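You operate a simulated robot arm through the tools that you are given. There is no shell and no other tool.

You are at the controls of a simulated two-armed robot. One attempt, no reset.

## Task
Pack cable C-33 in box one and latch the box.
Fine: push slider one to DONE.

The check looks at the end state, three seconds after you hand in, the way a careful person would. Anything else that was tipped, shoved, dropped, spilled or broken makes it a failure.

## Robot
Two 7-joint arms with fingered hands on one trunk that stands fixed in place. Base frame: the origin is at the foot of the trunk, x ahead of it, y to its left, z up. Readings come in mm, degrees, newtons and seconds.
The left shoulder is at [50, 214, 869], the right one opposite. With the tool pointing down near the work surface each hand reaches from about 400 to 900 mm from the base axis, measured 20 degrees to its own side. Payload 3 kg a hand.
Tool frame (each hand has its own): the origin (TCP) lies between the finger pads and is the grasp point; the fingertips stand 26 mm ahead of it; z points along the fingers, y is the line along which they close. Largest opening 132 mm; the body of the gripper starts 73 mm behind the TCP. The gripper is a hand of 3 fingers: y runs from the thumb to the fingers, the wrist lies at [0, 0, -229] in the tool frame, and closing takes about 1.5 s.
Orientation is that of the tool frame in the base frame, as a unit quaternion [x, y, z, w]. With the fingers straight down and closing along the base's y, the tool's x points along the base's -x, its y along +y and its z along -z.

## Interface
- The arms move only by the tool step_arm. It takes "left_series", "right_series" or both (then of equal length, played together; a hand with none holds still); each is a list of rows, each a list of 6 numbers: the shift along the tool's x, y, z in units of 30 mm (1.0 is 30 mm), then the turn, a rotation vector about the tool's x, y, z in units of 4 degrees (1.0 is 4 degrees). In form: [[x, y, z, ax, ay, az], ...]. A call has 1 to 20 rows; each row shifts and turns the commanded pose from where the row before left it, along the tool's axes as they then stand. "left_fingers" and "right_fingers" are, for a hand that has rows, the closure in counts, from 0 (fully open) to 255 (shut), set as the call begins (left out, the last holds). A call with a number of a shift or a turn outside -1 to 1 is refused whole. Each row takes 0.2 s and may step no farther than 50 mm and 8.6 degrees from the row before; otherwise, or with a gripper value out of range, the whole call is refused. A pose out of reach is approached as far as the arm can. The call stops where the force on the tool passes 90 N (or 10 N more than at its start, if that is more) or the arm is blocked; 0.2 s more then pass. Each finger travels about 72 mm/s and halts on what it meets, pressing with about 30 N; the grip force reading is that of the motor and also rises with nothing between the fingers. The clock runs only during rows and for 0.2 s after the last one: add rows that do not move to give the fingers time. It gives the time, the measured TCP pose, the force on the tool (base axes), the opening and the grip force at its end, in the units of the frame above (readings bear some noise), with the torque about the TCP (base axes, N m) and any sound that the robot's microphone picked up.
- Cameras (640 x 400 px; columns grow to the right, rows downward): "scene" is now at [31.6, -14.9, 1497.8]; the picture's right is [-0.19, -0.98, 0.00], its down [-0.65, 0.13, -0.75] and it looks along [0.74, -0.14, -0.66] (base axes); focal length 364 px, centre (320, 200). "left" rides on the left gripper at [-62, 3, -92] in its tool frame; the picture's right is [-0.05, -1.00, 0.00], its down [0.83, -0.04, -0.56] and it looks along [0.55, -0.03, 0.83] (tool axes); focal length 230 px, centre (320, 200). "right" rides on the right gripper at [62, 3, -92] in its tool frame; the picture's right is [-0.05, 1.00, 0.00], its down [-0.83, -0.04, -0.56] and it looks along [-0.55, -0.03, 0.83] (tool axes); focal length 230 px, centre (320, 200). There is no depth. A picture from a camera that has moved, and an enlarged one, comes with that camera's place and axes in the base frame and with its lens.
- grab_frame(camera): a new picture of that camera. The clock stands still meanwhile.
- set_grasp(shape, hand): the hand has 3 fingers and takes this shape, open, in about a second: jaw (thumb against the fingers, like two jaws); tri (thumb and two fingers); tip (a fingertip pinch); poke (one finger out to press); point (the index stretched); flat (the hand flat); cup (the hand cupped); fist (a fist). The gripper value then closes the fingers along that shape, each until it touches; the sizes above hold for jaw. It gives what a move gives, with no picture.
- aim_head(pan, tilt): turns the head with the scene camera to pan (to the left, within 86 degrees either way) and tilt (down, from -29 to 69), counted from straight ahead of the robot. It gives what a move gives.
- enlarge(camera, box): a new picture of the part [left, top, right, bottom] of that camera's present view, enlarged. The clock stands still meanwhile.
- close_job(): hands the job in; it is judged then, once.

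Nothing tells you positions but the pictures and the camera data. Unless the task says otherwise, let go and move clear before handing in.

The tools are called after "Call:" by a JSON object that holds its "name" and its "arguments". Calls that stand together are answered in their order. step_arm: Moves the arms, as the interface text tells. Its arguments: {"type":"object","properties":{"left_series":{"type":"array","items":{"type":"array","items":{"type":"number"}}},"left_fingers":{"type":"number"},"right_series":{"type":"array","items":{"type":"array","items":{"type":"number"}}},"right_fingers":{"type":"number"}},"required":[]} The other tools are called the same way: set_grasp (shape, hand) gives the hand a shape; aim_head (pan, tilt) turns the head that bears the scene camera; grab_frame (camera) takes a picture; enlarge (camera, box) takes an enlarged picture of a part of a camera's view; close_job () hands the job in.

At the start:

```text
clock: 0.0
left_position: [517.3, 127.2, 1203.2]
left_orientation: [0.096, 0.995, 0.0, 0.0]
left_contact_force: [-0.3, 0.2, -0.4]
left_ft_torque: [0.01, 0.03, -0.01]
left_opening: 132.1
left_gripper_force: 0.1
left_shape: jaw
right_position: [455.0, -279.0, 1194.0]
right_orientation: [0.096, 0.995, -0.001, 0.0]
right_contact_force: [0.4, -0.3, -0.1]
right_ft_torque: [-0.01, -0.02, 0.02]
right_opening: 132.2
right_gripper_force: 0.0
right_shape: jaw
head pan, tilt: [-11.0, 41.4]
```

scene: 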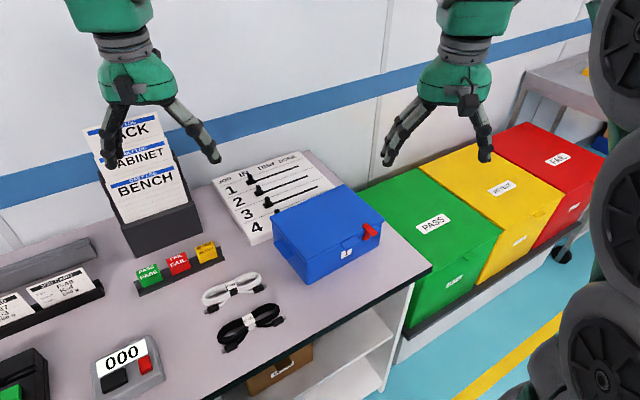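
right: 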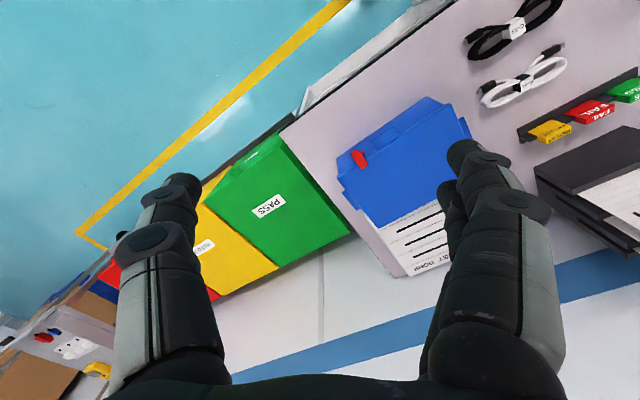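
left: 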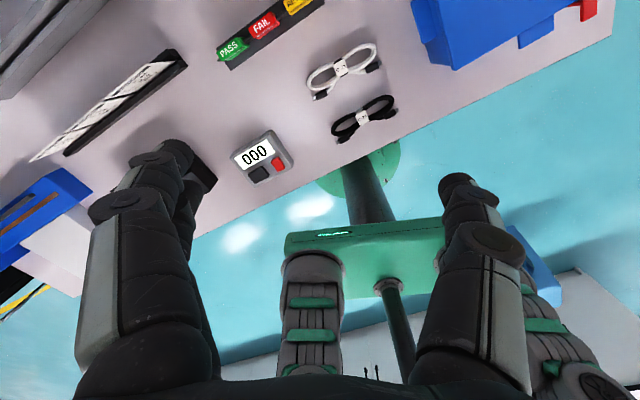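

The scene shows a bench with two cables (white and black), a blue box with a red latch, a board with sliders behind the box, and signs at the back. I'll enlarge the parts I need to read before moving.

Call:
{"name": "enlarge", "arguments": {"camera": "scene", "box": [190, 260, 310, 360]}}

Call:
{"name": "enlarge", "arguments": {"camera": "scene", "box": [200, 140, 360, 250]}}

Call:
{"name": "enlarge", "arguments": {"camera": "scene", "box": [260, 170, 420, 290]}}

Call:
{"name": "enlarge", "arguments": {"camera": "right", "box": [320, 0, 640, 290]}}

Call:
{"name": "enlarge", "arguments": {"camera": "left", "box": [280, 0, 640, 200]}}

Call:
{"name": "enlarge", "arguments": {"camera": "scene", "box": [70, 90, 230, 210]}}

```text
4.00 times, centred on (250, 310) of scene
camera zoom: at [31.6, -14.9, 1497.8], right [-0.19, -0.98, 0.0], down [-0.65, 0.13, -0.75], along [0.74, -0.14, -0.66], focal length 1456 px, centre (600, -240)
```

zoom: 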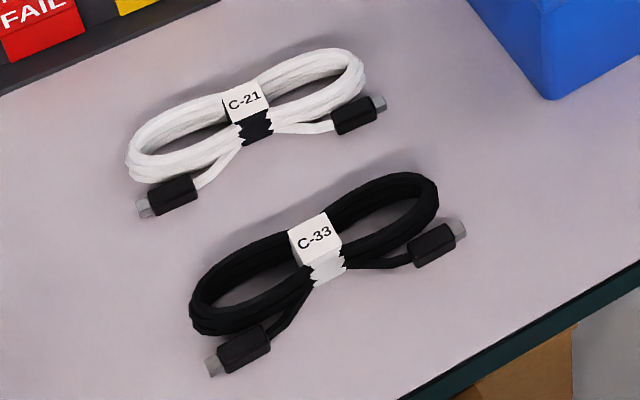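

```text
3.64 times, centred on (280, 195) of scene
camera zoom: at [31.6, -14.9, 1497.8], right [-0.19, -0.98, 0.0], down [-0.65, 0.13, -0.75], along [0.74, -0.14, -0.66], focal length 1324 px, centre (466, 218)
```

zoom: 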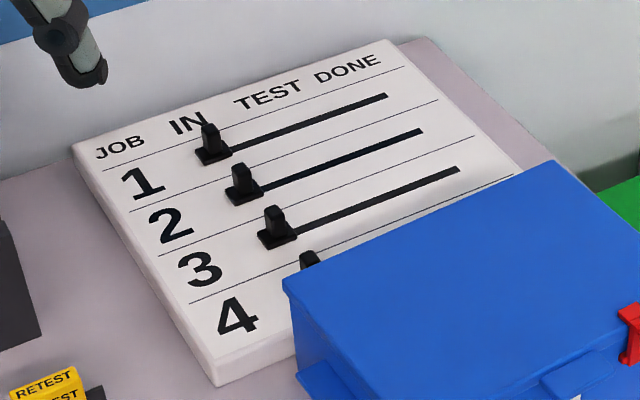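

```text
3.33 times, centred on (340, 230) of scene
camera zoom: at [31.6, -14.9, 1497.8], right [-0.19, -0.98, 0.0], down [-0.65, 0.13, -0.75], along [0.74, -0.14, -0.66], focal length 1214 px, centre (253, 100)
```

zoom: 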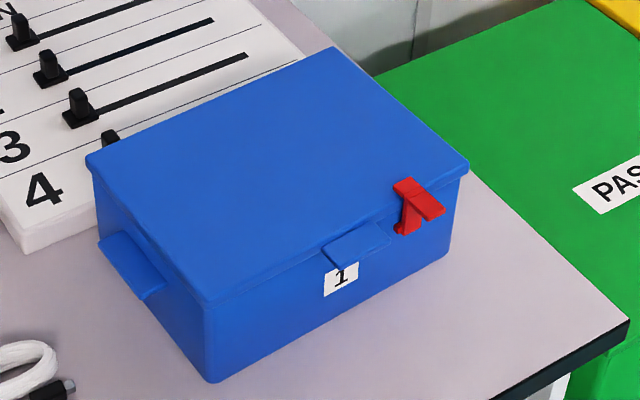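

```text
1.38 times, centred on (480, 145) of right
camera zoom: at [394.2, -262.4, 1285.4], right [0.24, 0.97, 0.0], down [0.81, -0.2, 0.56], along [0.54, -0.13, -0.83], focal length 317 px, centre (99, 276)
```

zoom: 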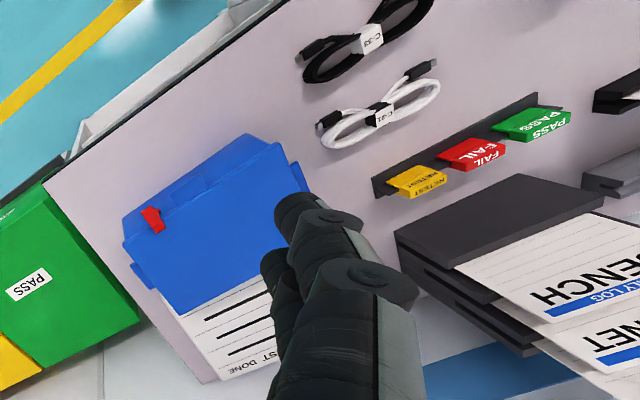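

```text
1.78 times, centred on (460, 100) of left
camera zoom: at [578.1, 118.7, 1293.8], right [-0.14, -0.99, 0.0], down [-0.82, 0.12, 0.56], along [-0.55, 0.08, -0.83], focal length 409 px, centre (71, 378)
```

zoom: 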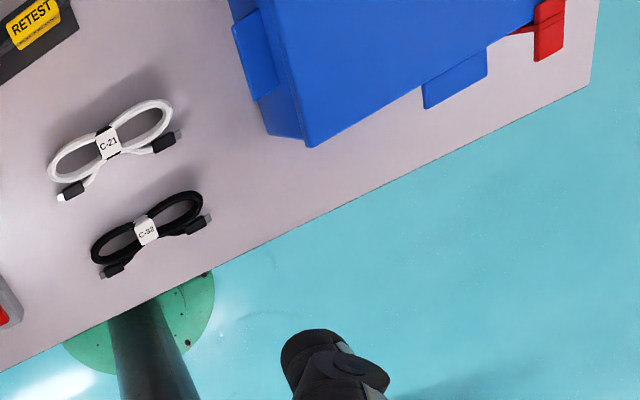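

```text
3.33 times, centred on (150, 150) of scene
camera zoom: at [31.6, -14.9, 1497.8], right [-0.19, -0.98, 0.0], down [-0.65, 0.13, -0.75], along [0.74, -0.14, -0.66], focal length 1214 px, centre (887, 367)
```

zoom: 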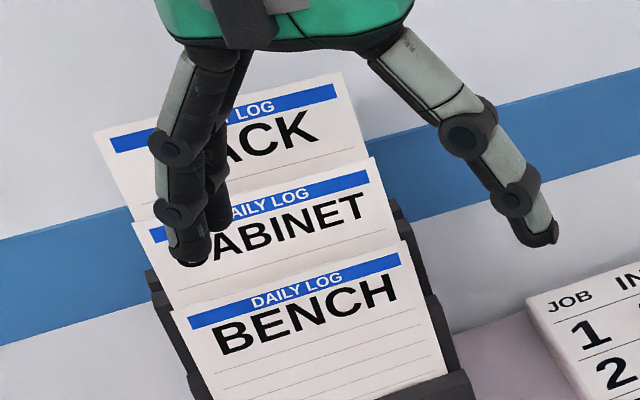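

C-33 is the black cable, lying at about (450, 51, ~810). Box one is at about (640, -150) with its front towards the robot, and slider one sits at IN, far back at about (896, 27). Before moving I'll zoom in further on the latch, lid and slider details.

Call:
{"name": "enlarge", "arguments": {"camera": "scene", "box": [330, 205, 394, 245]}}

Call:
{"name": "enlarge", "arguments": {"camera": "right", "box": [330, 90, 490, 210]}}

Call:
{"name": "enlarge", "arguments": {"camera": "left", "box": [500, 0, 640, 80]}}

Call:
{"name": "enlarge", "arguments": {"camera": "scene", "box": [230, 165, 294, 205]}}

```text
10.00 times, centred on (362, 225) of scene
camera zoom: at [31.6, -14.9, 1497.8], right [-0.19, -0.98, 0.0], down [-0.65, 0.13, -0.75], along [0.74, -0.14, -0.66], focal length 3641 px, centre (-100, -50)
```

zoom: 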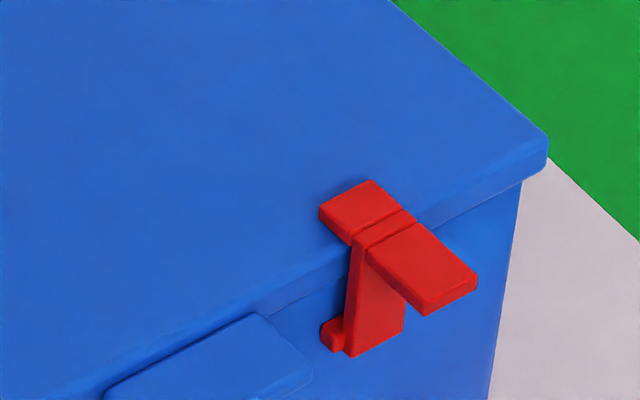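

```text
3.33 times, centred on (410, 150) of right
camera zoom: at [394.2, -262.4, 1285.4], right [0.24, 0.97, 0.0], down [0.81, -0.2, 0.56], along [0.54, -0.13, -0.83], focal length 767 px, centre (20, 367)
```

zoom: 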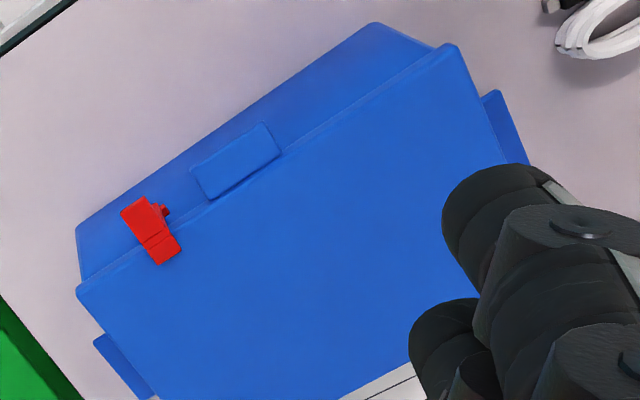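

```text
4.57 times, centred on (570, 40) of left
camera zoom: at [578.1, 118.7, 1293.8], right [-0.14, -0.99, 0.0], down [-0.82, 0.12, 0.56], along [-0.55, 0.08, -0.83], focal length 1052 px, centre (-823, 931)
```

zoom: 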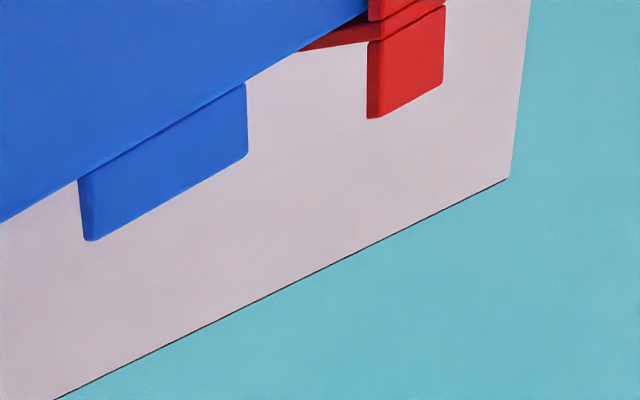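

```text
10.00 times, centred on (262, 185) of scene
camera zoom: at [31.6, -14.9, 1497.8], right [-0.19, -0.98, 0.0], down [-0.65, 0.13, -0.75], along [0.74, -0.14, -0.66], focal length 3641 px, centre (900, 350)
```

zoom: 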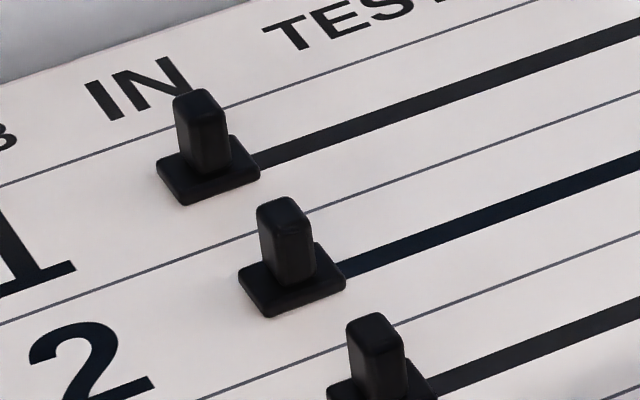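

The latch is a red hook over the lid edge with a forward tab and a pivot at its bottom, so the box is currently latched and I'll have to open it first. I'll do the slider first while the lid is shut, starting with the right hand's poke shape to see where the finger stands.

Call:
{"name": "set_grasp", "arguments": {"shape": "poke", "hand": "right"}}

Call:
{"name": "grab_frame", "arguments": {"camera": "right"}}

Call:
{"name": "enlarge", "arguments": {"camera": "scene", "box": [370, 0, 530, 180]}}

```text
clock: 0.9
left_position: [518.7, 126.8, 1201.8]
left_orientation: [0.098, 0.995, 0.0, 0.0]
left_contact_force: [1.2, 0.2, 0.2]
left_ft_torque: [-0.01, 0.02, 0.03]
left_opening: 132.1
left_gripper_force: 0.0
left_shape: jaw
right_position: [453.5, -278.9, 1194.6]
right_orientation: [0.097, 0.995, -0.001, 0.001]
right_contact_force: [0.9, 0.0, 0.4]
right_ft_torque: [-0.01, 0.0, 0.02]
right_opening: 0.2
right_gripper_force: 0.0
right_shape: poke
head pan, tilt: [-11.0, 41.4]
```

```text
taken
camera right: at [394.2, -262.4, 1285.4], right [0.24, 0.97, 0.0], down [0.81, -0.2, 0.56], along [0.54, -0.13, -0.83], focal length 230 px, centre (320, 200)
```

right: 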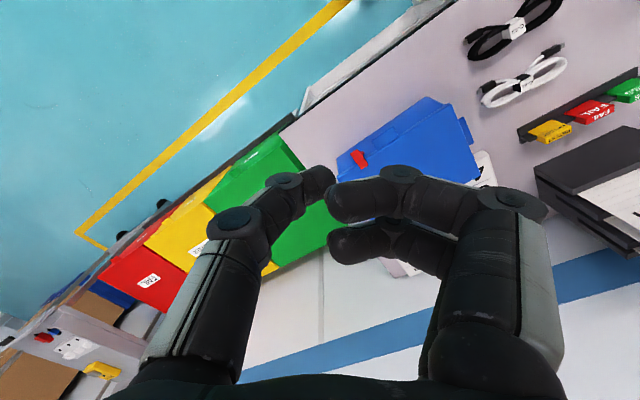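

```text
2.22 times, centred on (450, 90) of scene
camera zoom: at [31.6, -14.9, 1497.8], right [-0.19, -0.98, 0.0], down [-0.65, 0.13, -0.75], along [0.74, -0.14, -0.66], focal length 809 px, centre (31, 444)
```

zoom: 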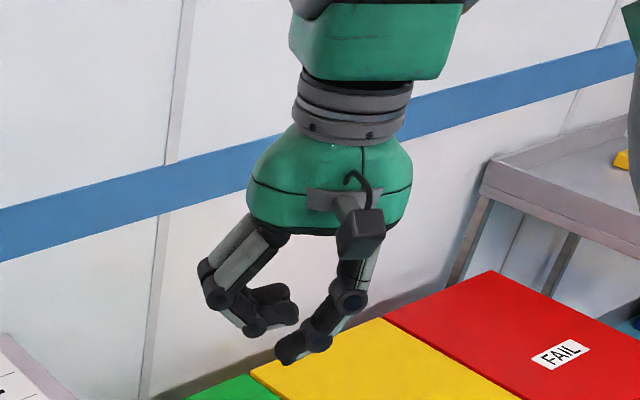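

The poke shape leaves the thumb hooked out and the other fingers curled. I'll compare it with the point shape before choosing a pusher.

Call:
{"name": "set_grasp", "arguments": {"shape": "point", "hand": "right"}}

Call:
{"name": "grab_frame", "arguments": {"camera": "right"}}

Call:
{"name": "enlarge", "arguments": {"camera": "scene", "box": [370, 0, 530, 180]}}

```text
clock: 1.8
left_position: [518.4, 126.7, 1202.7]
left_orientation: [0.097, 0.995, 0.0, 0.0]
left_contact_force: [-0.7, -0.1, 0.0]
left_ft_torque: [0.0, 0.0, 0.02]
left_opening: 131.9
left_gripper_force: 0.0
left_shape: jaw
right_position: [455.1, -278.4, 1193.1]
right_orientation: [0.097, 0.995, -0.001, 0.001]
right_contact_force: [-0.4, -0.7, 0.1]
right_ft_torque: [-0.01, -0.01, -0.02]
right_opening: 0.0
right_gripper_force: 0.1
right_shape: point
head pan, tilt: [-11.0, 41.4]
```

```text
taken
camera right: at [394.2, -262.4, 1285.4], right [0.24, 0.97, 0.0], down [0.81, -0.2, 0.56], along [0.54, -0.13, -0.83], focal length 230 px, centre (320, 200)
```

right: 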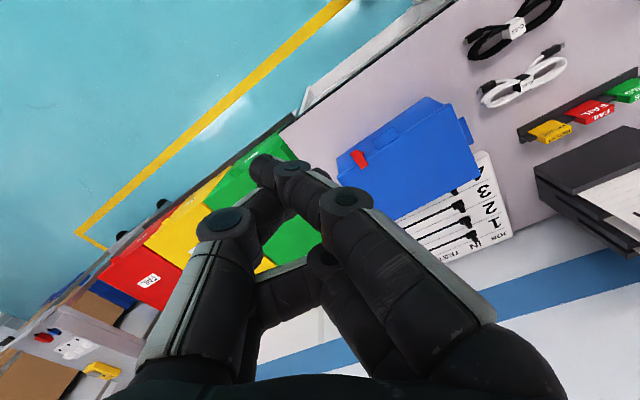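

```text
2.22 times, centred on (450, 90) of scene
camera zoom: at [31.6, -14.9, 1497.8], right [-0.19, -0.98, 0.0], down [-0.65, 0.13, -0.75], along [0.74, -0.14, -0.66], focal length 809 px, centre (31, 444)
```

zoom: 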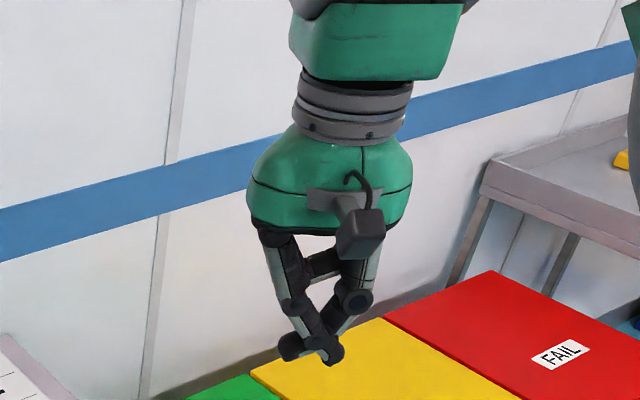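

Neither gives a clean straight finger, so next I'll look at the closed jaw and the fingertip pinch.

Call:
{"name": "set_grasp", "arguments": {"shape": "jaw", "hand": "right"}}

Call:
{"name": "step_arm", "arguments": {"right_series": [[0, 0, 0, 0, 0, 0], [0, 0, 0, 0, 0, 0], [0, 0, 0, 0, 0, 0], [0, 0, 0, 0, 0, 0], [0, 0, 0, 0, 0, 0], [0, 0, 0, 0, 0, 0], [0, 0, 0, 0, 0, 0], [0, 0, 0, 0, 0, 0]], "right_fingers": 255}}

Call:
{"name": "grab_frame", "arguments": {"camera": "right"}}

Call:
{"name": "enlarge", "arguments": {"camera": "scene", "box": [370, 0, 530, 180]}}

```text
clock: 2.7
left_position: [517.9, 126.7, 1202.3]
left_orientation: [0.097, 0.995, 0.0, 0.001]
left_contact_force: [0.4, -0.1, -0.2]
left_ft_torque: [0.0, -0.01, 0.0]
left_opening: 131.8
left_gripper_force: 0.0
left_shape: jaw
right_position: [455.0, -278.6, 1193.2]
right_orientation: [0.097, 0.995, 0.0, 0.0]
right_contact_force: [-0.7, -0.9, -0.6]
right_ft_torque: [0.0, 0.0, 0.01]
right_opening: 95.0
right_gripper_force: 0.0
right_shape: jaw
head pan, tilt: [-11.0, 41.4]
```

```text
clock: 4.5
left_position: [518.2, 126.3, 1202.6]
left_orientation: [0.097, 0.995, 0.0, 0.0]
left_contact_force: [-0.1, 0.2, -0.2]
left_ft_torque: [0.01, -0.01, 0.01]
left_opening: 132.0
left_gripper_force: 0.0
left_shape: jaw
right_position: [454.4, -278.4, 1193.5]
right_orientation: [0.097, 0.995, 0.0, 0.001]
right_contact_force: [0.0, 0.5, -0.6]
right_ft_torque: [0.0, 0.01, 0.01]
right_opening: 0.0
right_gripper_force: 30.1
right_shape: jaw
head pan, tilt: [-11.0, 41.4]
```

```text
taken
camera right: at [394.2, -262.4, 1285.4], right [0.24, 0.97, 0.0], down [0.81, -0.2, 0.56], along [0.54, -0.13, -0.83], focal length 230 px, centre (320, 200)
```

right: 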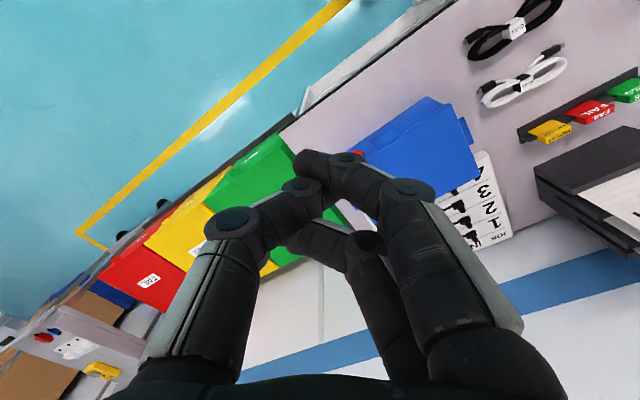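

```text
2.22 times, centred on (450, 90) of scene
camera zoom: at [31.6, -14.9, 1497.8], right [-0.19, -0.98, 0.0], down [-0.65, 0.13, -0.75], along [0.74, -0.14, -0.66], focal length 809 px, centre (31, 444)
```

zoom: 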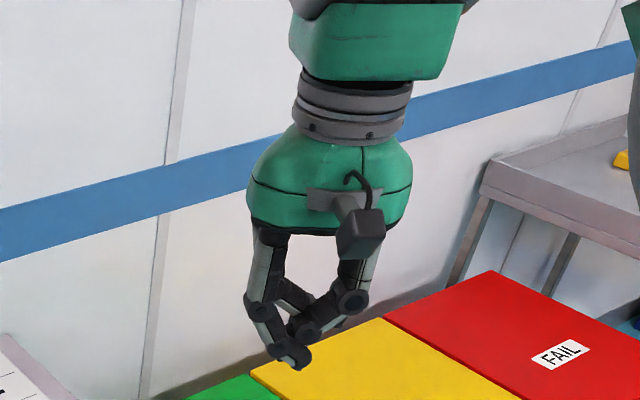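

With the jaw closed or in poke, one fingertip stands close to the tool axis, so poke will do as the pusher. I'll go back to poke, yaw the right hand to match the board (about +22°), and move the left hand a little to the left for room.

Call:
{"name": "set_grasp", "arguments": {"shape": "poke", "hand": "right"}}

Call:
{"name": "step_arm", "arguments": {"right_series": [[0, 0, 0, 0, 0, -1], [0, 0, 0, 0, 0, -1], [0, 0, 0, 0, 0, -1], [0, 0, 0, 0, 0, -1], [0, 0, 0, 0, 0, -1], [0, 0, 0, 0, 0, -1], [0, 0, 0, 0, 0, -1], [0, 0, 0, 0, 0, -1], [0, 0, 0, 0, 0, -0.275]], "left_series": [[0, 0.6, 0, 0, 0, 0], [0, 0.6, 0, 0, 0, 0], [0, 0.6, 0, 0, 0, 0], [0, 0.6, 0, 0, 0, 0], [0, 0.6, 0, 0, 0, 0], [0, 0, 0, 0, 0, 0], [0, 0, 0, 0, 0, 0], [0, 0, 0, 0, 0, 0], [0, 0, 0, 0, 0, 0]]}}

Call:
{"name": "grab_frame", "arguments": {"camera": "scene"}}

Call:
{"name": "grab_frame", "arguments": {"camera": "right"}}

```text
clock: 5.4
left_position: [517.8, 127.3, 1202.2]
left_orientation: [0.097, 0.995, 0.0, 0.0]
left_contact_force: [-0.2, -0.1, 0.2]
left_ft_torque: [-0.03, -0.03, -0.02]
left_opening: 132.0
left_gripper_force: 0.1
left_shape: jaw
right_position: [454.2, -280.1, 1193.4]
right_orientation: [0.097, 0.995, 0.0, 0.0]
right_contact_force: [-0.4, -0.2, 0.0]
right_ft_torque: [0.0, -0.02, 0.03]
right_opening: 0.2
right_gripper_force: 0.0
right_shape: poke
head pan, tilt: [-11.0, 41.4]
```

```text
clock: 7.4
left_position: [535.1, 213.8, 1202.3]
left_orientation: [0.096, 0.995, 0.0, 0.001]
left_contact_force: [0.2, -0.2, 0.1]
left_ft_torque: [-0.02, 0.0, 0.01]
left_opening: 131.9
left_gripper_force: 0.2
left_shape: jaw
right_position: [454.4, -279.8, 1193.7]
right_orientation: [-0.191, 0.982, -0.001, 0.001]
right_contact_force: [0.1, 0.2, -0.2]
right_ft_torque: [0.01, -0.02, -0.02]
right_opening: 0.0
right_gripper_force: 0.0
right_shape: poke
head pan, tilt: [-11.0, 41.4]
```

```text
taken
```

scene: 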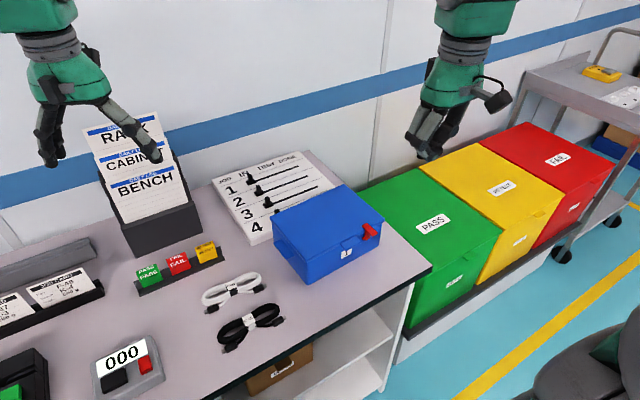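

```text
taken
camera right: at [395.7, -297.6, 1285.0], right [-0.33, 0.94, 0.0], down [0.79, 0.27, 0.56], along [0.52, 0.18, -0.83], focal length 230 px, centre (320, 200)
```

right: 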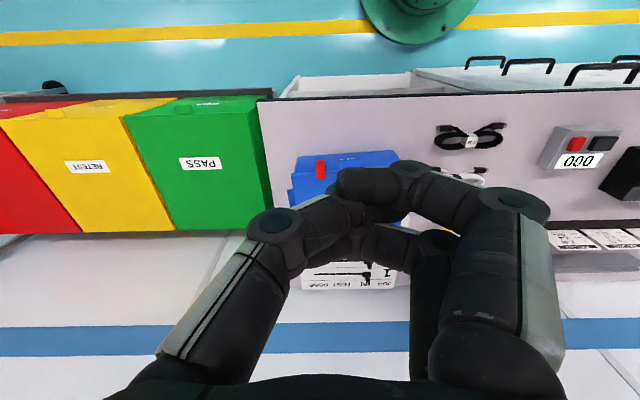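

The yaw came out at 22°, but the old 255 closure carried over and curled the fingers. I'll set the closure to 0 and move the right hand up over the board, well clear of everything.

Call:
{"name": "step_arm", "arguments": {"right_series": [[-0.984, 0.241, 0.343, 0, 0, 0], [-0.984, 0.241, 0.343, 0, 0, 0], [-0.984, 0.241, 0.343, 0, 0, 0], [-0.984, 0.241, 0.343, 0, 0, 0], [-0.984, 0.241, 0.343, 0, 0, 0], [-0.984, 0.241, 0.343, 0, 0, 0], [-0.984, 0.241, 0.343, 0, 0, 0], [-0.984, 0.241, 0.343, 0, 0, 0], [-0.984, 0.241, 0.343, 0, 0, 0], [-0.984, 0.241, 0.343, 0, 0, 0], [-0.984, 0.241, 0.343, 0, 0, 0], [0, 0, 0, 0, 0, 0]], "right_fingers": 0}}

Call:
{"name": "grab_frame", "arguments": {"camera": "right"}}

Call:
{"name": "grab_frame", "arguments": {"camera": "scene"}}

```text
clock: 10.0
left_position: [536.3, 214.9, 1202.1]
left_orientation: [0.096, 0.995, 0.0, 0.0]
left_contact_force: [-0.1, -1.0, 0.4]
left_ft_torque: [-0.04, -0.02, -0.02]
left_opening: 131.9
left_gripper_force: 0.1
left_shape: jaw
right_position: [725.8, -84.7, 1080.8]
right_orientation: [-0.191, 0.982, 0.0, -0.001]
right_contact_force: [-0.4, -0.3, 0.8]
right_ft_torque: [0.02, -0.01, -0.02]
right_opening: 0.0
right_gripper_force: 0.1
right_shape: poke
head pan, tilt: [-11.0, 41.4]
```

```text
taken
camera right: at [667.2, -103.2, 1171.9], right [-0.33, 0.95, 0.0], down [0.79, 0.27, 0.55], along [0.52, 0.18, -0.83], focal length 230 px, centre (320, 200)
```

right: 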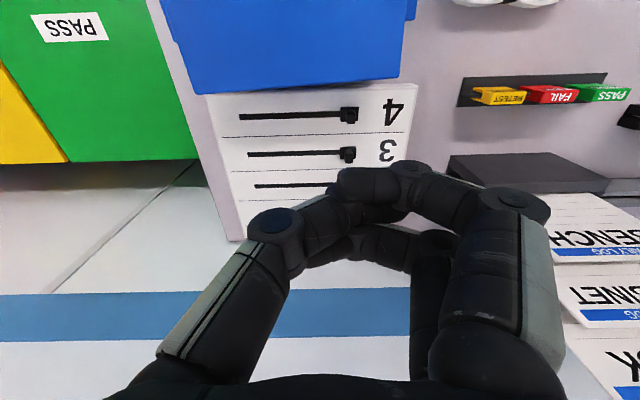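

```text
taken
```

scene: 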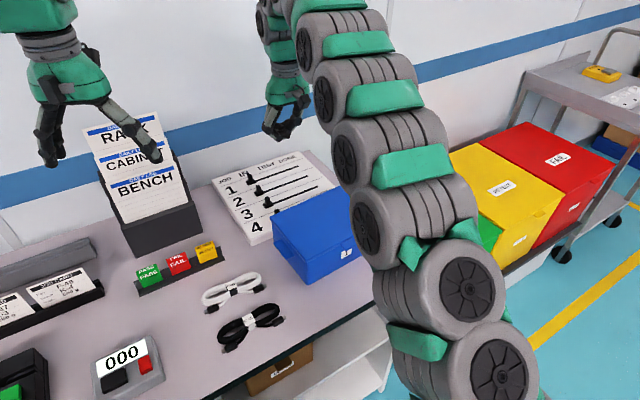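

The hand is above the board, but the poke fingertips bunch together rather than stick out. I'll look at the hand more closely from the scene camera.

Call:
{"name": "enlarge", "arguments": {"camera": "scene", "box": [240, 60, 330, 150]}}

Call:
{"name": "enlarge", "arguments": {"camera": "right", "box": [220, 130, 460, 280]}}

```text
4.44 times, centred on (285, 105) of scene
camera zoom: at [31.6, -14.9, 1497.8], right [-0.19, -0.98, 0.0], down [-0.65, 0.13, -0.75], along [0.74, -0.14, -0.66], focal length 1618 px, centre (476, 622)
```

zoom: 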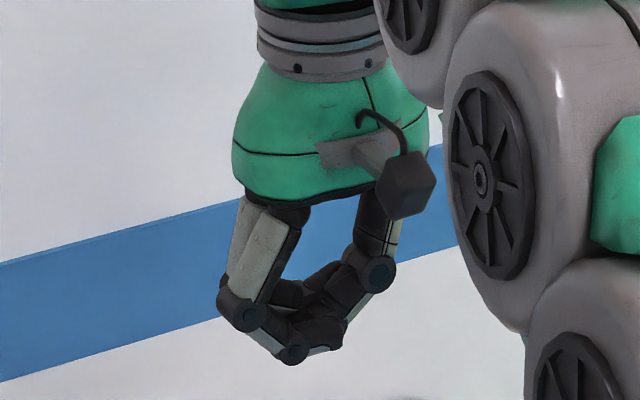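

```text
2.67 times, centred on (340, 205) of right
camera zoom: at [667.2, -103.2, 1171.9], right [-0.33, 0.95, 0.0], down [0.79, 0.27, 0.55], along [0.52, 0.18, -0.83], focal length 614 px, centre (267, 187)
```

zoom: 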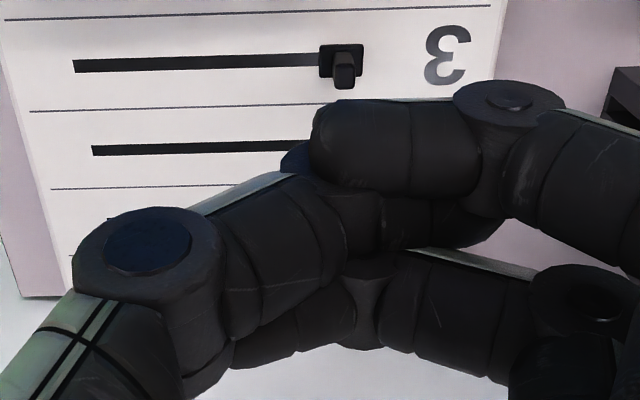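

Poke ends up as a knuckled clump, so I'll try point with time to settle and closure at 0.

Call:
{"name": "set_grasp", "arguments": {"shape": "point", "hand": "right"}}

Call:
{"name": "step_arm", "arguments": {"right_series": [[0, 0, 0, 0, 0, 0], [0, 0, 0, 0, 0, 0], [0, 0, 0, 0, 0, 0], [0, 0, 0, 0, 0, 0], [0, 0, 0, 0, 0, 0]], "right_fingers": 0}}

Call:
{"name": "enlarge", "arguments": {"camera": "scene", "box": [240, 60, 330, 150]}}

Call:
{"name": "grab_frame", "arguments": {"camera": "right"}}

```text
clock: 10.9
left_position: [536.1, 213.5, 1203.0]
left_orientation: [0.097, 0.995, 0.001, -0.001]
left_contact_force: [0.2, -0.1, 0.7]
left_ft_torque: [0.02, -0.01, 0.0]
left_opening: 132.1
left_gripper_force: 0.0
left_shape: jaw
right_position: [725.3, -83.9, 1080.1]
right_orientation: [-0.191, 0.982, 0.001, 0.0]
right_contact_force: [0.0, -1.1, 0.4]
right_ft_torque: [0.0, 0.0, 0.0]
right_opening: 0.0
right_gripper_force: 0.0
right_shape: point
head pan, tilt: [-11.0, 41.4]
```

```text
clock: 12.1
left_position: [535.4, 214.6, 1202.6]
left_orientation: [0.097, 0.995, 0.0, 0.001]
left_contact_force: [0.0, 0.2, -0.8]
left_ft_torque: [0.02, -0.01, -0.06]
left_opening: 131.8
left_gripper_force: 0.1
left_shape: jaw
right_position: [726.3, -84.6, 1081.3]
right_orientation: [-0.191, 0.982, 0.0, 0.0]
right_contact_force: [0.6, 0.2, -0.3]
right_ft_torque: [0.03, -0.01, -0.01]
right_opening: 0.0
right_gripper_force: 0.1
right_shape: point
head pan, tilt: [-11.0, 41.4]
```

```text
4.44 times, centred on (285, 105) of scene
camera zoom: at [31.6, -14.9, 1497.8], right [-0.19, -0.98, 0.0], down [-0.65, 0.13, -0.75], along [0.74, -0.14, -0.66], focal length 1618 px, centre (476, 622)
```

zoom: 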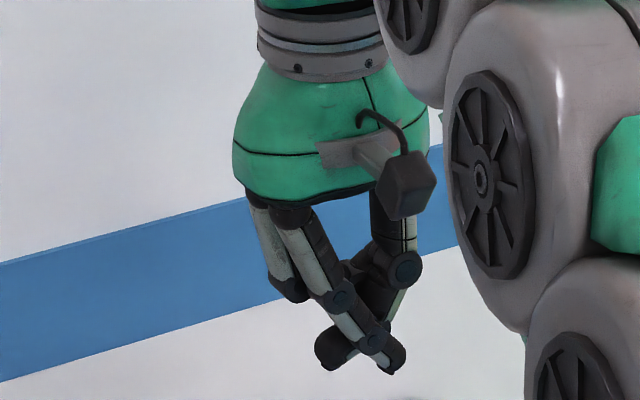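

```text
taken
camera right: at [667.3, -103.2, 1171.9], right [-0.33, 0.95, 0.0], down [0.79, 0.27, 0.56], along [0.52, 0.18, -0.83], focal length 230 px, centre (320, 200)
```

right: 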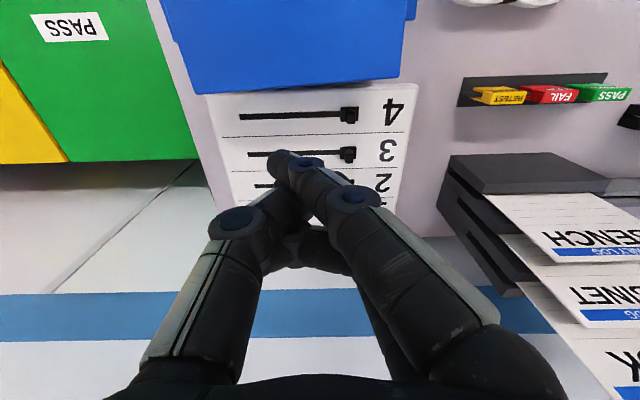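

In point shape the index tip leads toward -y at about tool (14, -16, 22), which makes a good pusher for slider one. The board top is at about z 825 and knob 1 at about (892, 27). I'll pitch the hand 40° forward and move it above and left of knob 1.

Call:
{"name": "step_arm", "arguments": {"right_series": [[0, 0, 0, 0, -1, 0], [0, 0, 0, 0, -1, 0], [0, 0, 0, 0, -1, 0], [0, 0, 0, 0, -1, 0], [0, 0, 0, 0, -1, 0], [0, 0, 0, 0, -1, 0], [0, 0, 0, 0, -1, 0], [0, 0, 0, 0, -1, 0], [0, 0, 0, 0, -1, 0], [0, 0, 0, 0, -1, 0], [-0.266, 0.375, 0.936, 0, 0, 0], [-0.266, 0.375, 0.936, 0, 0, 0], [-0.266, 0.375, 0.936, 0, 0, 0], [-0.266, 0.375, 0.936, 0, 0, 0], [-0.266, 0.375, 0.936, 0, 0, 0], [-0.266, 0.375, 0.936, 0, 0, 0], [-0.266, 0.375, 0.936, 0, 0, 0], [-0.266, 0.375, 0.936, 0, 0, 0]]}}

Call:
{"name": "grab_frame", "arguments": {"camera": "right"}}

Call:
{"name": "grab_frame", "arguments": {"camera": "scene"}}

Call:
{"name": "grab_frame", "arguments": {"camera": "left"}}

```text
clock: 15.9
left_position: [535.0, 213.7, 1202.6]
left_orientation: [0.097, 0.995, 0.0, 0.0]
left_contact_force: [0.5, 0.8, -0.1]
left_ft_torque: [-0.01, 0.01, 0.0]
left_opening: 131.7
left_gripper_force: 0.2
left_shape: jaw
right_position: [871.2, 73.8, 949.1]
right_orientation: [-0.179, 0.922, 0.065, 0.337]
right_contact_force: [0.5, -0.7, 0.2]
right_ft_torque: [-0.01, 0.0, 0.0]
right_opening: 0.0
right_gripper_force: 0.0
right_shape: point
head pan, tilt: [-11.0, 41.4]
```

```text
taken
camera right: at [770.5, 37.4, 979.6], right [-0.34, 0.94, 0.03], down [0.28, 0.06, 0.96], along [0.9, 0.33, -0.28], focal length 230 px, centre (320, 200)
```

right: 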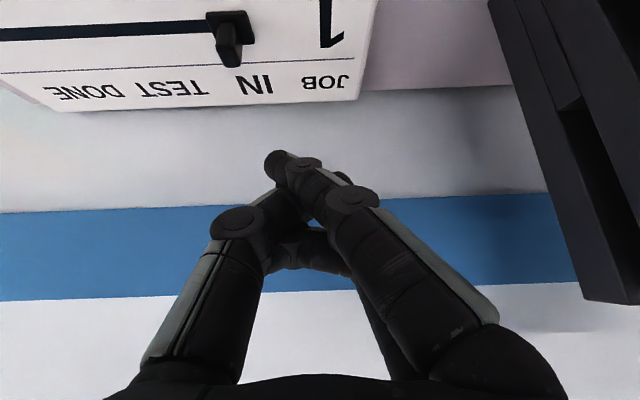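

```text
taken
```

scene: 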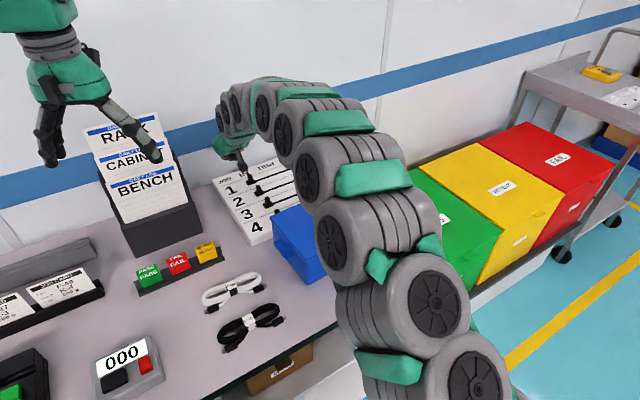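

```text
taken
camera left: at [595.7, 205.5, 1293.8], right [-0.14, -0.99, 0.0], down [-0.82, 0.12, 0.56], along [-0.55, 0.08, -0.83], focal length 230 px, centre (320, 200)
```

left: 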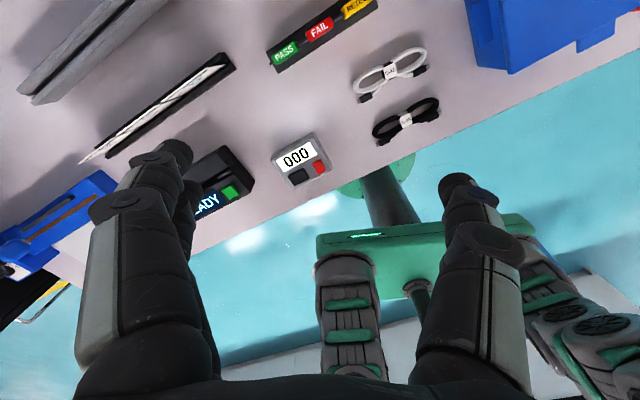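

Knob 1 triangulates to (893, 26), with its base at z≈828 and its stem top at z≈857. The index tip is about 33 mm to the left of it, so I'll descend in two stages.

Call:
{"name": "step_arm", "arguments": {"right_series": [[0.472, -0.03, 0.562, 0, 0, 0], [0.472, -0.03, 0.562, 0, 0, 0], [0.472, -0.03, 0.562, 0, 0, 0]]}}

Call:
{"name": "grab_frame", "arguments": {"camera": "right"}}

Call:
{"name": "enlarge", "arguments": {"camera": "scene", "box": [200, 130, 320, 210]}}

```text
clock: 16.7
left_position: [535.2, 214.5, 1203.9]
left_orientation: [0.098, 0.995, 0.0, -0.001]
left_contact_force: [0.1, -0.4, -0.5]
left_ft_torque: [0.01, 0.01, 0.01]
left_opening: 132.2
left_gripper_force: 0.0
left_shape: jaw
right_position: [872.5, 69.4, 883.2]
right_orientation: [-0.18, 0.923, 0.065, 0.335]
right_contact_force: [1.0, 0.9, 0.5]
right_ft_torque: [0.04, -0.03, 0.01]
right_opening: 0.1
right_gripper_force: 0.0
right_shape: point
head pan, tilt: [-11.0, 41.4]
```

```text
taken
camera right: at [772.1, 33.5, 914.3], right [-0.34, 0.94, 0.03], down [0.28, 0.06, 0.96], along [0.9, 0.33, -0.28], focal length 230 px, centre (320, 200)
```

right: 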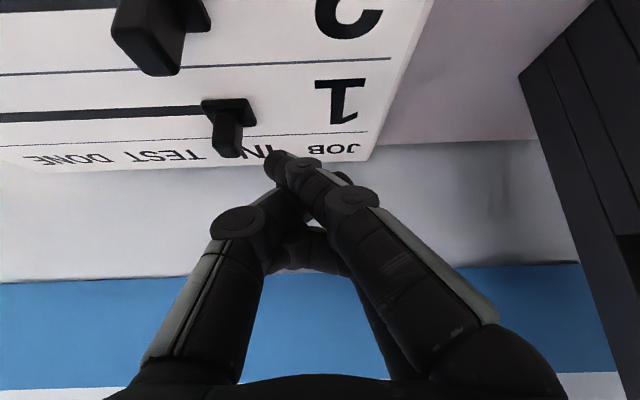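

```text
5.00 times, centred on (260, 170) of scene
camera zoom: at [31.6, -14.9, 1497.8], right [-0.19, -0.98, 0.0], down [-0.65, 0.13, -0.75], along [0.74, -0.14, -0.66], focal length 1820 px, centre (620, 350)
```

zoom: 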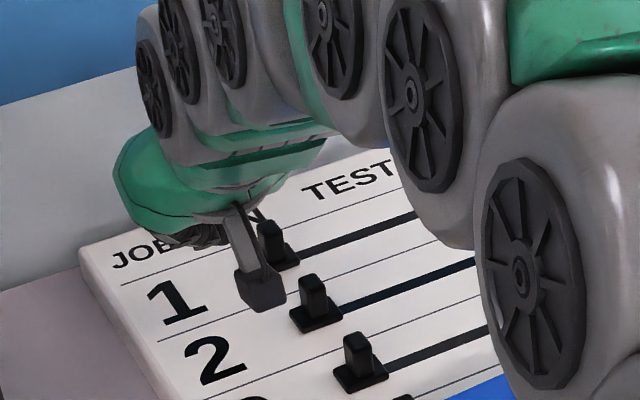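

The index tip is level with row 1 and about 30 mm to the left of the knob, just above stem-top height. I'll lower it 20 mm more and check.

Call:
{"name": "step_arm", "arguments": {"right_series": [[0.215, 0, 0.255, 0, 0, 0], [0.215, 0, 0.255, 0, 0, 0]]}}

Call:
{"name": "grab_frame", "arguments": {"camera": "right"}}

```text
clock: 17.3
left_position: [536.3, 214.6, 1202.8]
left_orientation: [0.097, 0.995, 0.0, 0.0]
left_contact_force: [-1.0, 0.0, 0.1]
left_ft_torque: [-0.01, -0.02, -0.03]
left_opening: 132.0
left_gripper_force: 0.1
left_shape: jaw
right_position: [872.3, 70.1, 862.8]
right_orientation: [-0.181, 0.922, 0.066, 0.335]
right_contact_force: [-0.4, 0.5, 0.5]
right_ft_torque: [0.02, 0.02, -0.02]
right_opening: 0.1
right_gripper_force: 0.0
right_shape: point
head pan, tilt: [-11.0, 41.4]
```

```text
taken
camera right: at [772.2, 34.4, 893.7], right [-0.34, 0.94, 0.03], down [0.28, 0.07, 0.96], along [0.9, 0.33, -0.28], focal length 230 px, centre (320, 200)
```

right: 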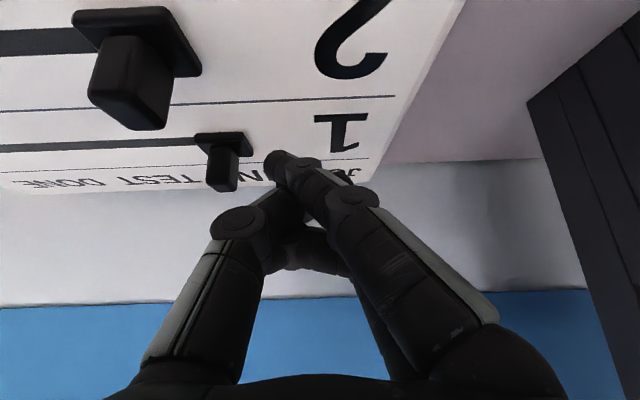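

The tip is at stem mid-height, just left of knob 1. I'll push along the slot slowly and watch the force.

Call:
{"name": "step_arm", "arguments": {"right_series": [[0.012, -0.4, -0.01, 0, 0, 0], [0.012, -0.4, -0.01, 0, 0, 0], [0.012, -0.4, -0.01, 0, 0, 0], [0.012, -0.4, -0.01, 0, 0, 0]]}}

Call:
{"name": "grab_frame", "arguments": {"camera": "right"}}

```text
clock: 18.3
left_position: [535.7, 215.0, 1203.1]
left_orientation: [0.096, 0.995, 0.0, 0.0]
left_contact_force: [-0.1, 0.1, 0.9]
left_ft_torque: [-0.01, -0.01, 0.0]
left_opening: 131.8
left_gripper_force: 0.1
left_shape: jaw
right_position: [887.7, 23.6, 862.2]
right_orientation: [-0.18, 0.922, 0.065, 0.336]
right_contact_force: [0.1, -0.3, 0.4]
right_ft_torque: [-0.01, -0.02, 0.02]
right_opening: 0.2
right_gripper_force: 0.1
right_shape: point
head pan, tilt: [-11.0, 41.4]
```

```text
taken
camera right: at [787.8, -11.1, 893.3], right [-0.34, 0.94, 0.03], down [0.28, 0.07, 0.96], along [0.9, 0.33, -0.28], focal length 230 px, centre (320, 200)
```

right: 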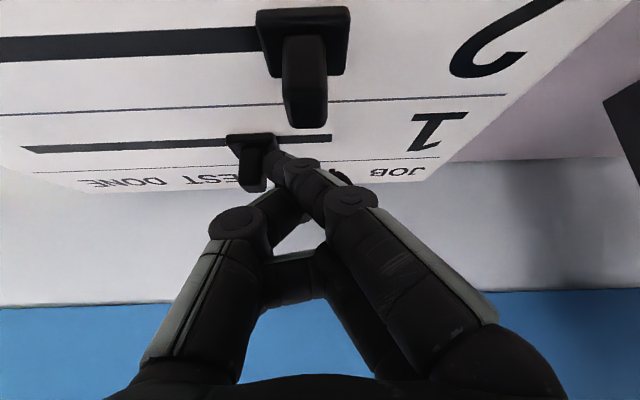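

Slider one is moving freely with almost no force, and the DONE end of its slot is at about (950, -126). I'll continue along the slot.

Call:
{"name": "step_arm", "arguments": {"right_series": [[0.01, -0.4, -0.008, 0, 0, 0], [0.01, -0.4, -0.008, 0, 0, 0], [0.01, -0.4, -0.008, 0, 0, 0], [0.01, -0.4, -0.008, 0, 0, 0], [0.01, -0.4, -0.008, 0, 0, 0], [0.01, -0.4, -0.008, 0, 0, 0], [0.01, -0.4, -0.008, 0, 0, 0]]}}

Call:
{"name": "grab_frame", "arguments": {"camera": "right"}}

```text
clock: 19.9
left_position: [534.7, 214.2, 1202.8]
left_orientation: [0.096, 0.995, 0.0, 0.0]
left_contact_force: [-0.6, 0.5, -0.5]
left_ft_torque: [-0.02, -0.03, 0.0]
left_opening: 131.9
left_gripper_force: 0.1
left_shape: jaw
right_position: [916.2, -55.1, 863.7]
right_orientation: [-0.18, 0.923, 0.066, 0.335]
right_contact_force: [-0.5, -0.2, 0.3]
right_ft_torque: [-0.01, 0.01, -0.01]
right_opening: 0.0
right_gripper_force: 0.0
right_shape: point
head pan, tilt: [-11.0, 41.4]
```

```text
taken
camera right: at [816.3, -91.4, 893.0], right [-0.34, 0.94, 0.03], down [0.27, 0.06, 0.96], along [0.9, 0.33, -0.28], focal length 230 px, centre (320, 200)
```

right: 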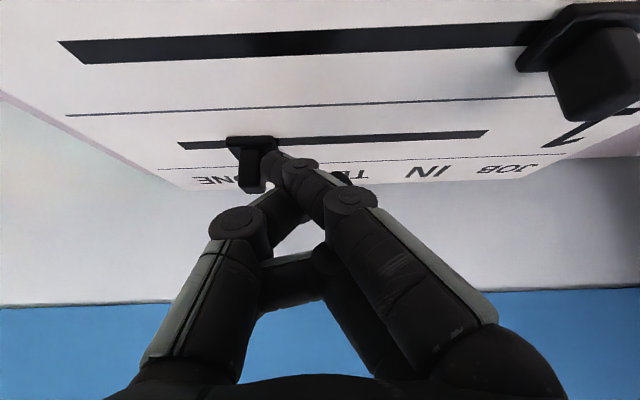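

The slider is close to DONE with about 36 mm of slot left. I'll use smaller steps now.

Call:
{"name": "step_arm", "arguments": {"right_series": [[0.005, -0.2, -0.004, 0, 0, 0], [0.005, -0.2, -0.004, 0, 0, 0], [0.005, -0.2, -0.004, 0, 0, 0], [0.005, -0.2, -0.004, 0, 0, 0]]}}

Call:
{"name": "enlarge", "arguments": {"camera": "right", "box": [120, 60, 440, 260]}}

```text
clock: 20.9
left_position: [535.8, 213.2, 1202.7]
left_orientation: [0.097, 0.995, 0.0, 0.0]
left_contact_force: [-0.4, 0.0, 1.2]
left_ft_torque: [-0.02, -0.02, -0.02]
left_opening: 131.9
left_gripper_force: 0.1
left_shape: jaw
right_position: [927.0, -76.9, 862.1]
right_orientation: [-0.178, 0.922, 0.065, 0.336]
right_contact_force: [0.7, 0.4, 0.4]
right_ft_torque: [0.0, -0.02, 0.01]
right_opening: 0.0
right_gripper_force: 0.0
right_shape: point
head pan, tilt: [-11.0, 41.4]
```

```text
2.00 times, centred on (280, 160) of right
camera zoom: at [826.1, -112.3, 892.7], right [-0.34, 0.94, 0.03], down [0.28, 0.06, 0.96], along [0.9, 0.33, -0.28], focal length 460 px, centre (400, 280)
```

zoom: 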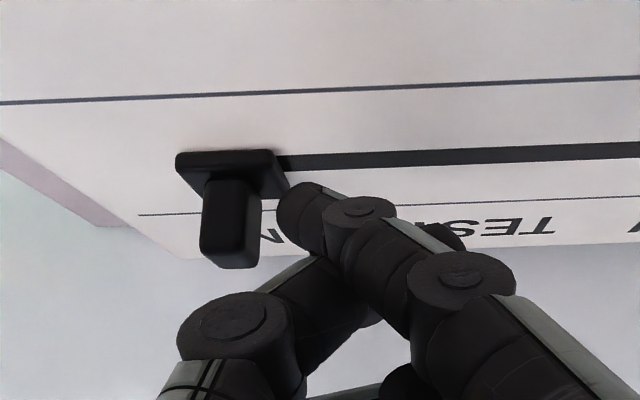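

The knob seems to have slid or snapped ahead of the finger to the DONE end, since no slot shows beyond it. I'll nudge a few millimetres more to confirm it's at the stop.

Call:
{"name": "step_arm", "arguments": {"right_series": [[0.003, -0.1, -0.002, 0, 0, 0], [0.003, -0.1, -0.002, 0, 0, 0], [0.003, -0.1, -0.002, 0, 0, 0], [0, 0, 0, 0, 0, 0]]}}

Call:
{"name": "enlarge", "arguments": {"camera": "right", "box": [120, 60, 440, 260]}}

```text
clock: 21.9
left_position: [535.2, 214.5, 1203.9]
left_orientation: [0.097, 0.995, 0.0, 0.0]
left_contact_force: [-0.3, 0.0, -0.6]
left_ft_torque: [-0.02, 0.04, 0.01]
left_opening: 131.8
left_gripper_force: 0.1
left_shape: jaw
right_position: [929.6, -85.2, 861.7]
right_orientation: [-0.179, 0.922, 0.065, 0.336]
right_contact_force: [-0.3, 1.5, -0.7]
right_ft_torque: [0.01, 0.01, 0.01]
right_opening: 0.2
right_gripper_force: 0.0
right_shape: point
head pan, tilt: [-11.0, 41.4]
```

```text
2.00 times, centred on (280, 160) of right
camera zoom: at [829.3, -120.9, 892.4], right [-0.34, 0.94, 0.03], down [0.28, 0.06, 0.96], along [0.9, 0.33, -0.28], focal length 460 px, centre (400, 280)
```

zoom: 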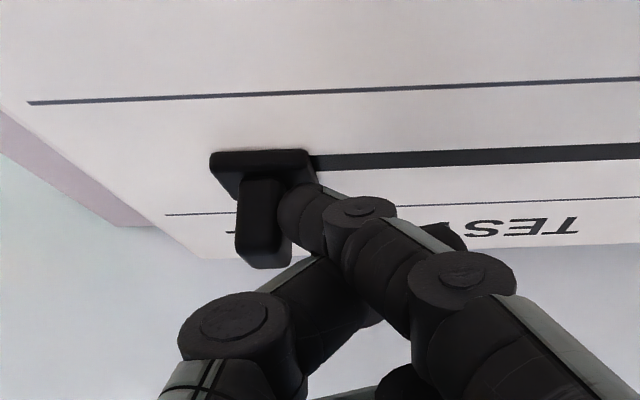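

Call:
{"name": "step_arm", "arguments": {"right_series": [[0.002, -0.07, -0.002, 0, 0, 0], [0.002, -0.07, -0.002, 0, 0, 0]]}}

Call:
{"name": "enlarge", "arguments": {"camera": "right", "box": [120, 60, 440, 260]}}

```text
clock: 22.5
left_position: [534.8, 214.6, 1201.8]
left_orientation: [0.097, 0.995, 0.0, 0.0]
left_contact_force: [0.4, 0.1, -1.1]
left_ft_torque: [0.0, 0.0, -0.01]
left_opening: 132.1
left_gripper_force: 0.1
left_shape: jaw
right_position: [931.1, -88.7, 863.5]
right_orientation: [-0.18, 0.922, 0.066, 0.336]
right_contact_force: [-3.9, 5.3, 1.2]
right_ft_torque: [0.12, 0.03, 0.0]
right_opening: 0.2
right_gripper_force: 0.0
right_shape: point
head pan, tilt: [-11.0, 41.4]
```

```text
2.00 times, centred on (280, 160) of right
camera zoom: at [830.3, -124.3, 893.3], right [-0.34, 0.94, 0.03], down [0.28, 0.06, 0.96], along [0.9, 0.33, -0.28], focal length 460 px, centre (400, 280)
```

zoom: 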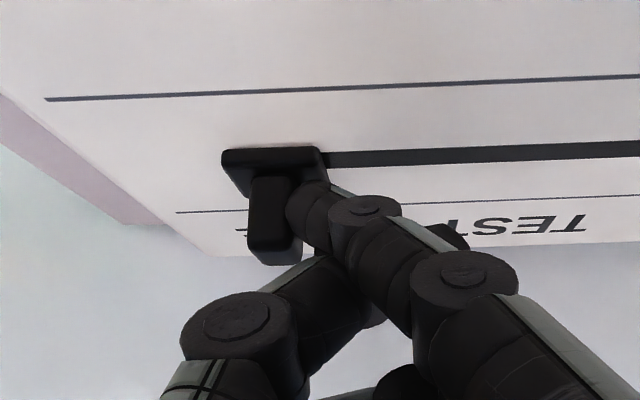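

The knob didn't budge at about 6.6 N, so slider one is at its DONE stop. I'll back off sideways, rise, and retreat over the box toward its front.

Call:
{"name": "step_arm", "arguments": {"right_series": [[0, 0.7, 0, 0, 0, 0], [-0.643, 0, -0.766, 0, 0, 0], [-0.643, 0, -0.766, 0, 0, 0], [-0.643, 0, -0.766, 0, 0, 0], [-0.643, 0, -0.766, 0, 0, 0], [-0.643, 0, -0.766, 0, 0, 0], [-0.643, 0, -0.766, 0, 0, 0], [0.766, 0, -0.643, 0, 0, 0], [0.766, 0, -0.643, 0, 0, 0], [0.766, 0, -0.643, 0, 0, 0], [0.766, 0, -0.643, 0, 0, 0], [0.766, 0, -0.643, 0, 0, 0], [0.766, 0, -0.643, 0, 0, 0], [0.766, 0, -0.643, 0, 0, 0], [0.766, 0, -0.643, 0, 0, 0], [0.766, 0, -0.643, 0, 0, 0], [0.766, 0, -0.643, 0, 0, 0], [0.766, 0, -0.643, 0, 0, 0], [0.766, 0, -0.643, 0, 0, 0]]}}

Call:
{"name": "grab_frame", "arguments": {"camera": "scene"}}

Call:
{"name": "grab_frame", "arguments": {"camera": "right"}}

```text
clock: 26.5
left_position: [535.8, 214.7, 1202.7]
left_orientation: [0.097, 0.995, 0.0, 0.0]
left_contact_force: [-0.5, 0.1, -0.7]
left_ft_torque: [0.01, 0.01, -0.01]
left_opening: 131.7
left_gripper_force: 0.0
left_shape: jaw
right_position: [589.4, -205.0, 1043.9]
right_orientation: [-0.18, 0.923, 0.066, 0.335]
right_contact_force: [0.1, 1.0, 0.2]
right_ft_torque: [-0.03, 0.01, 0.01]
right_opening: 0.0
right_gripper_force: 0.0
right_shape: point
head pan, tilt: [-11.0, 41.4]
```

```text
taken
```

scene: 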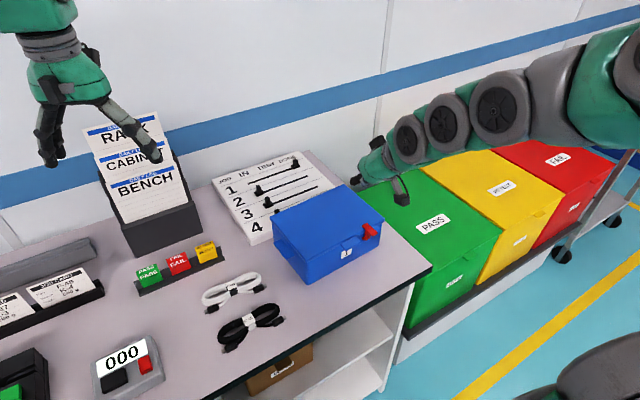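

```text
taken
camera right: at [488.3, -240.8, 1073.6], right [-0.34, 0.94, 0.03], down [0.28, 0.07, 0.96], along [0.9, 0.33, -0.28], focal length 230 px, centre (320, 200)
```

right: 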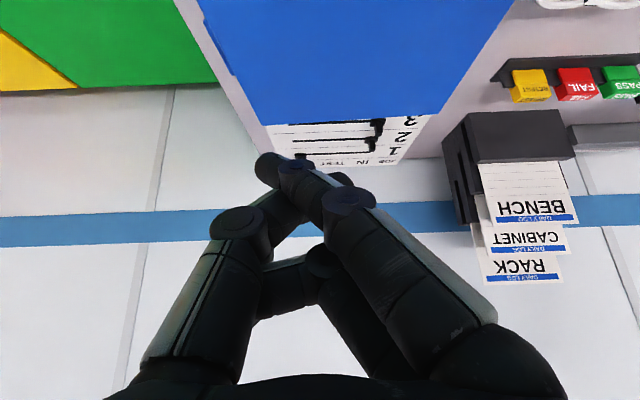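

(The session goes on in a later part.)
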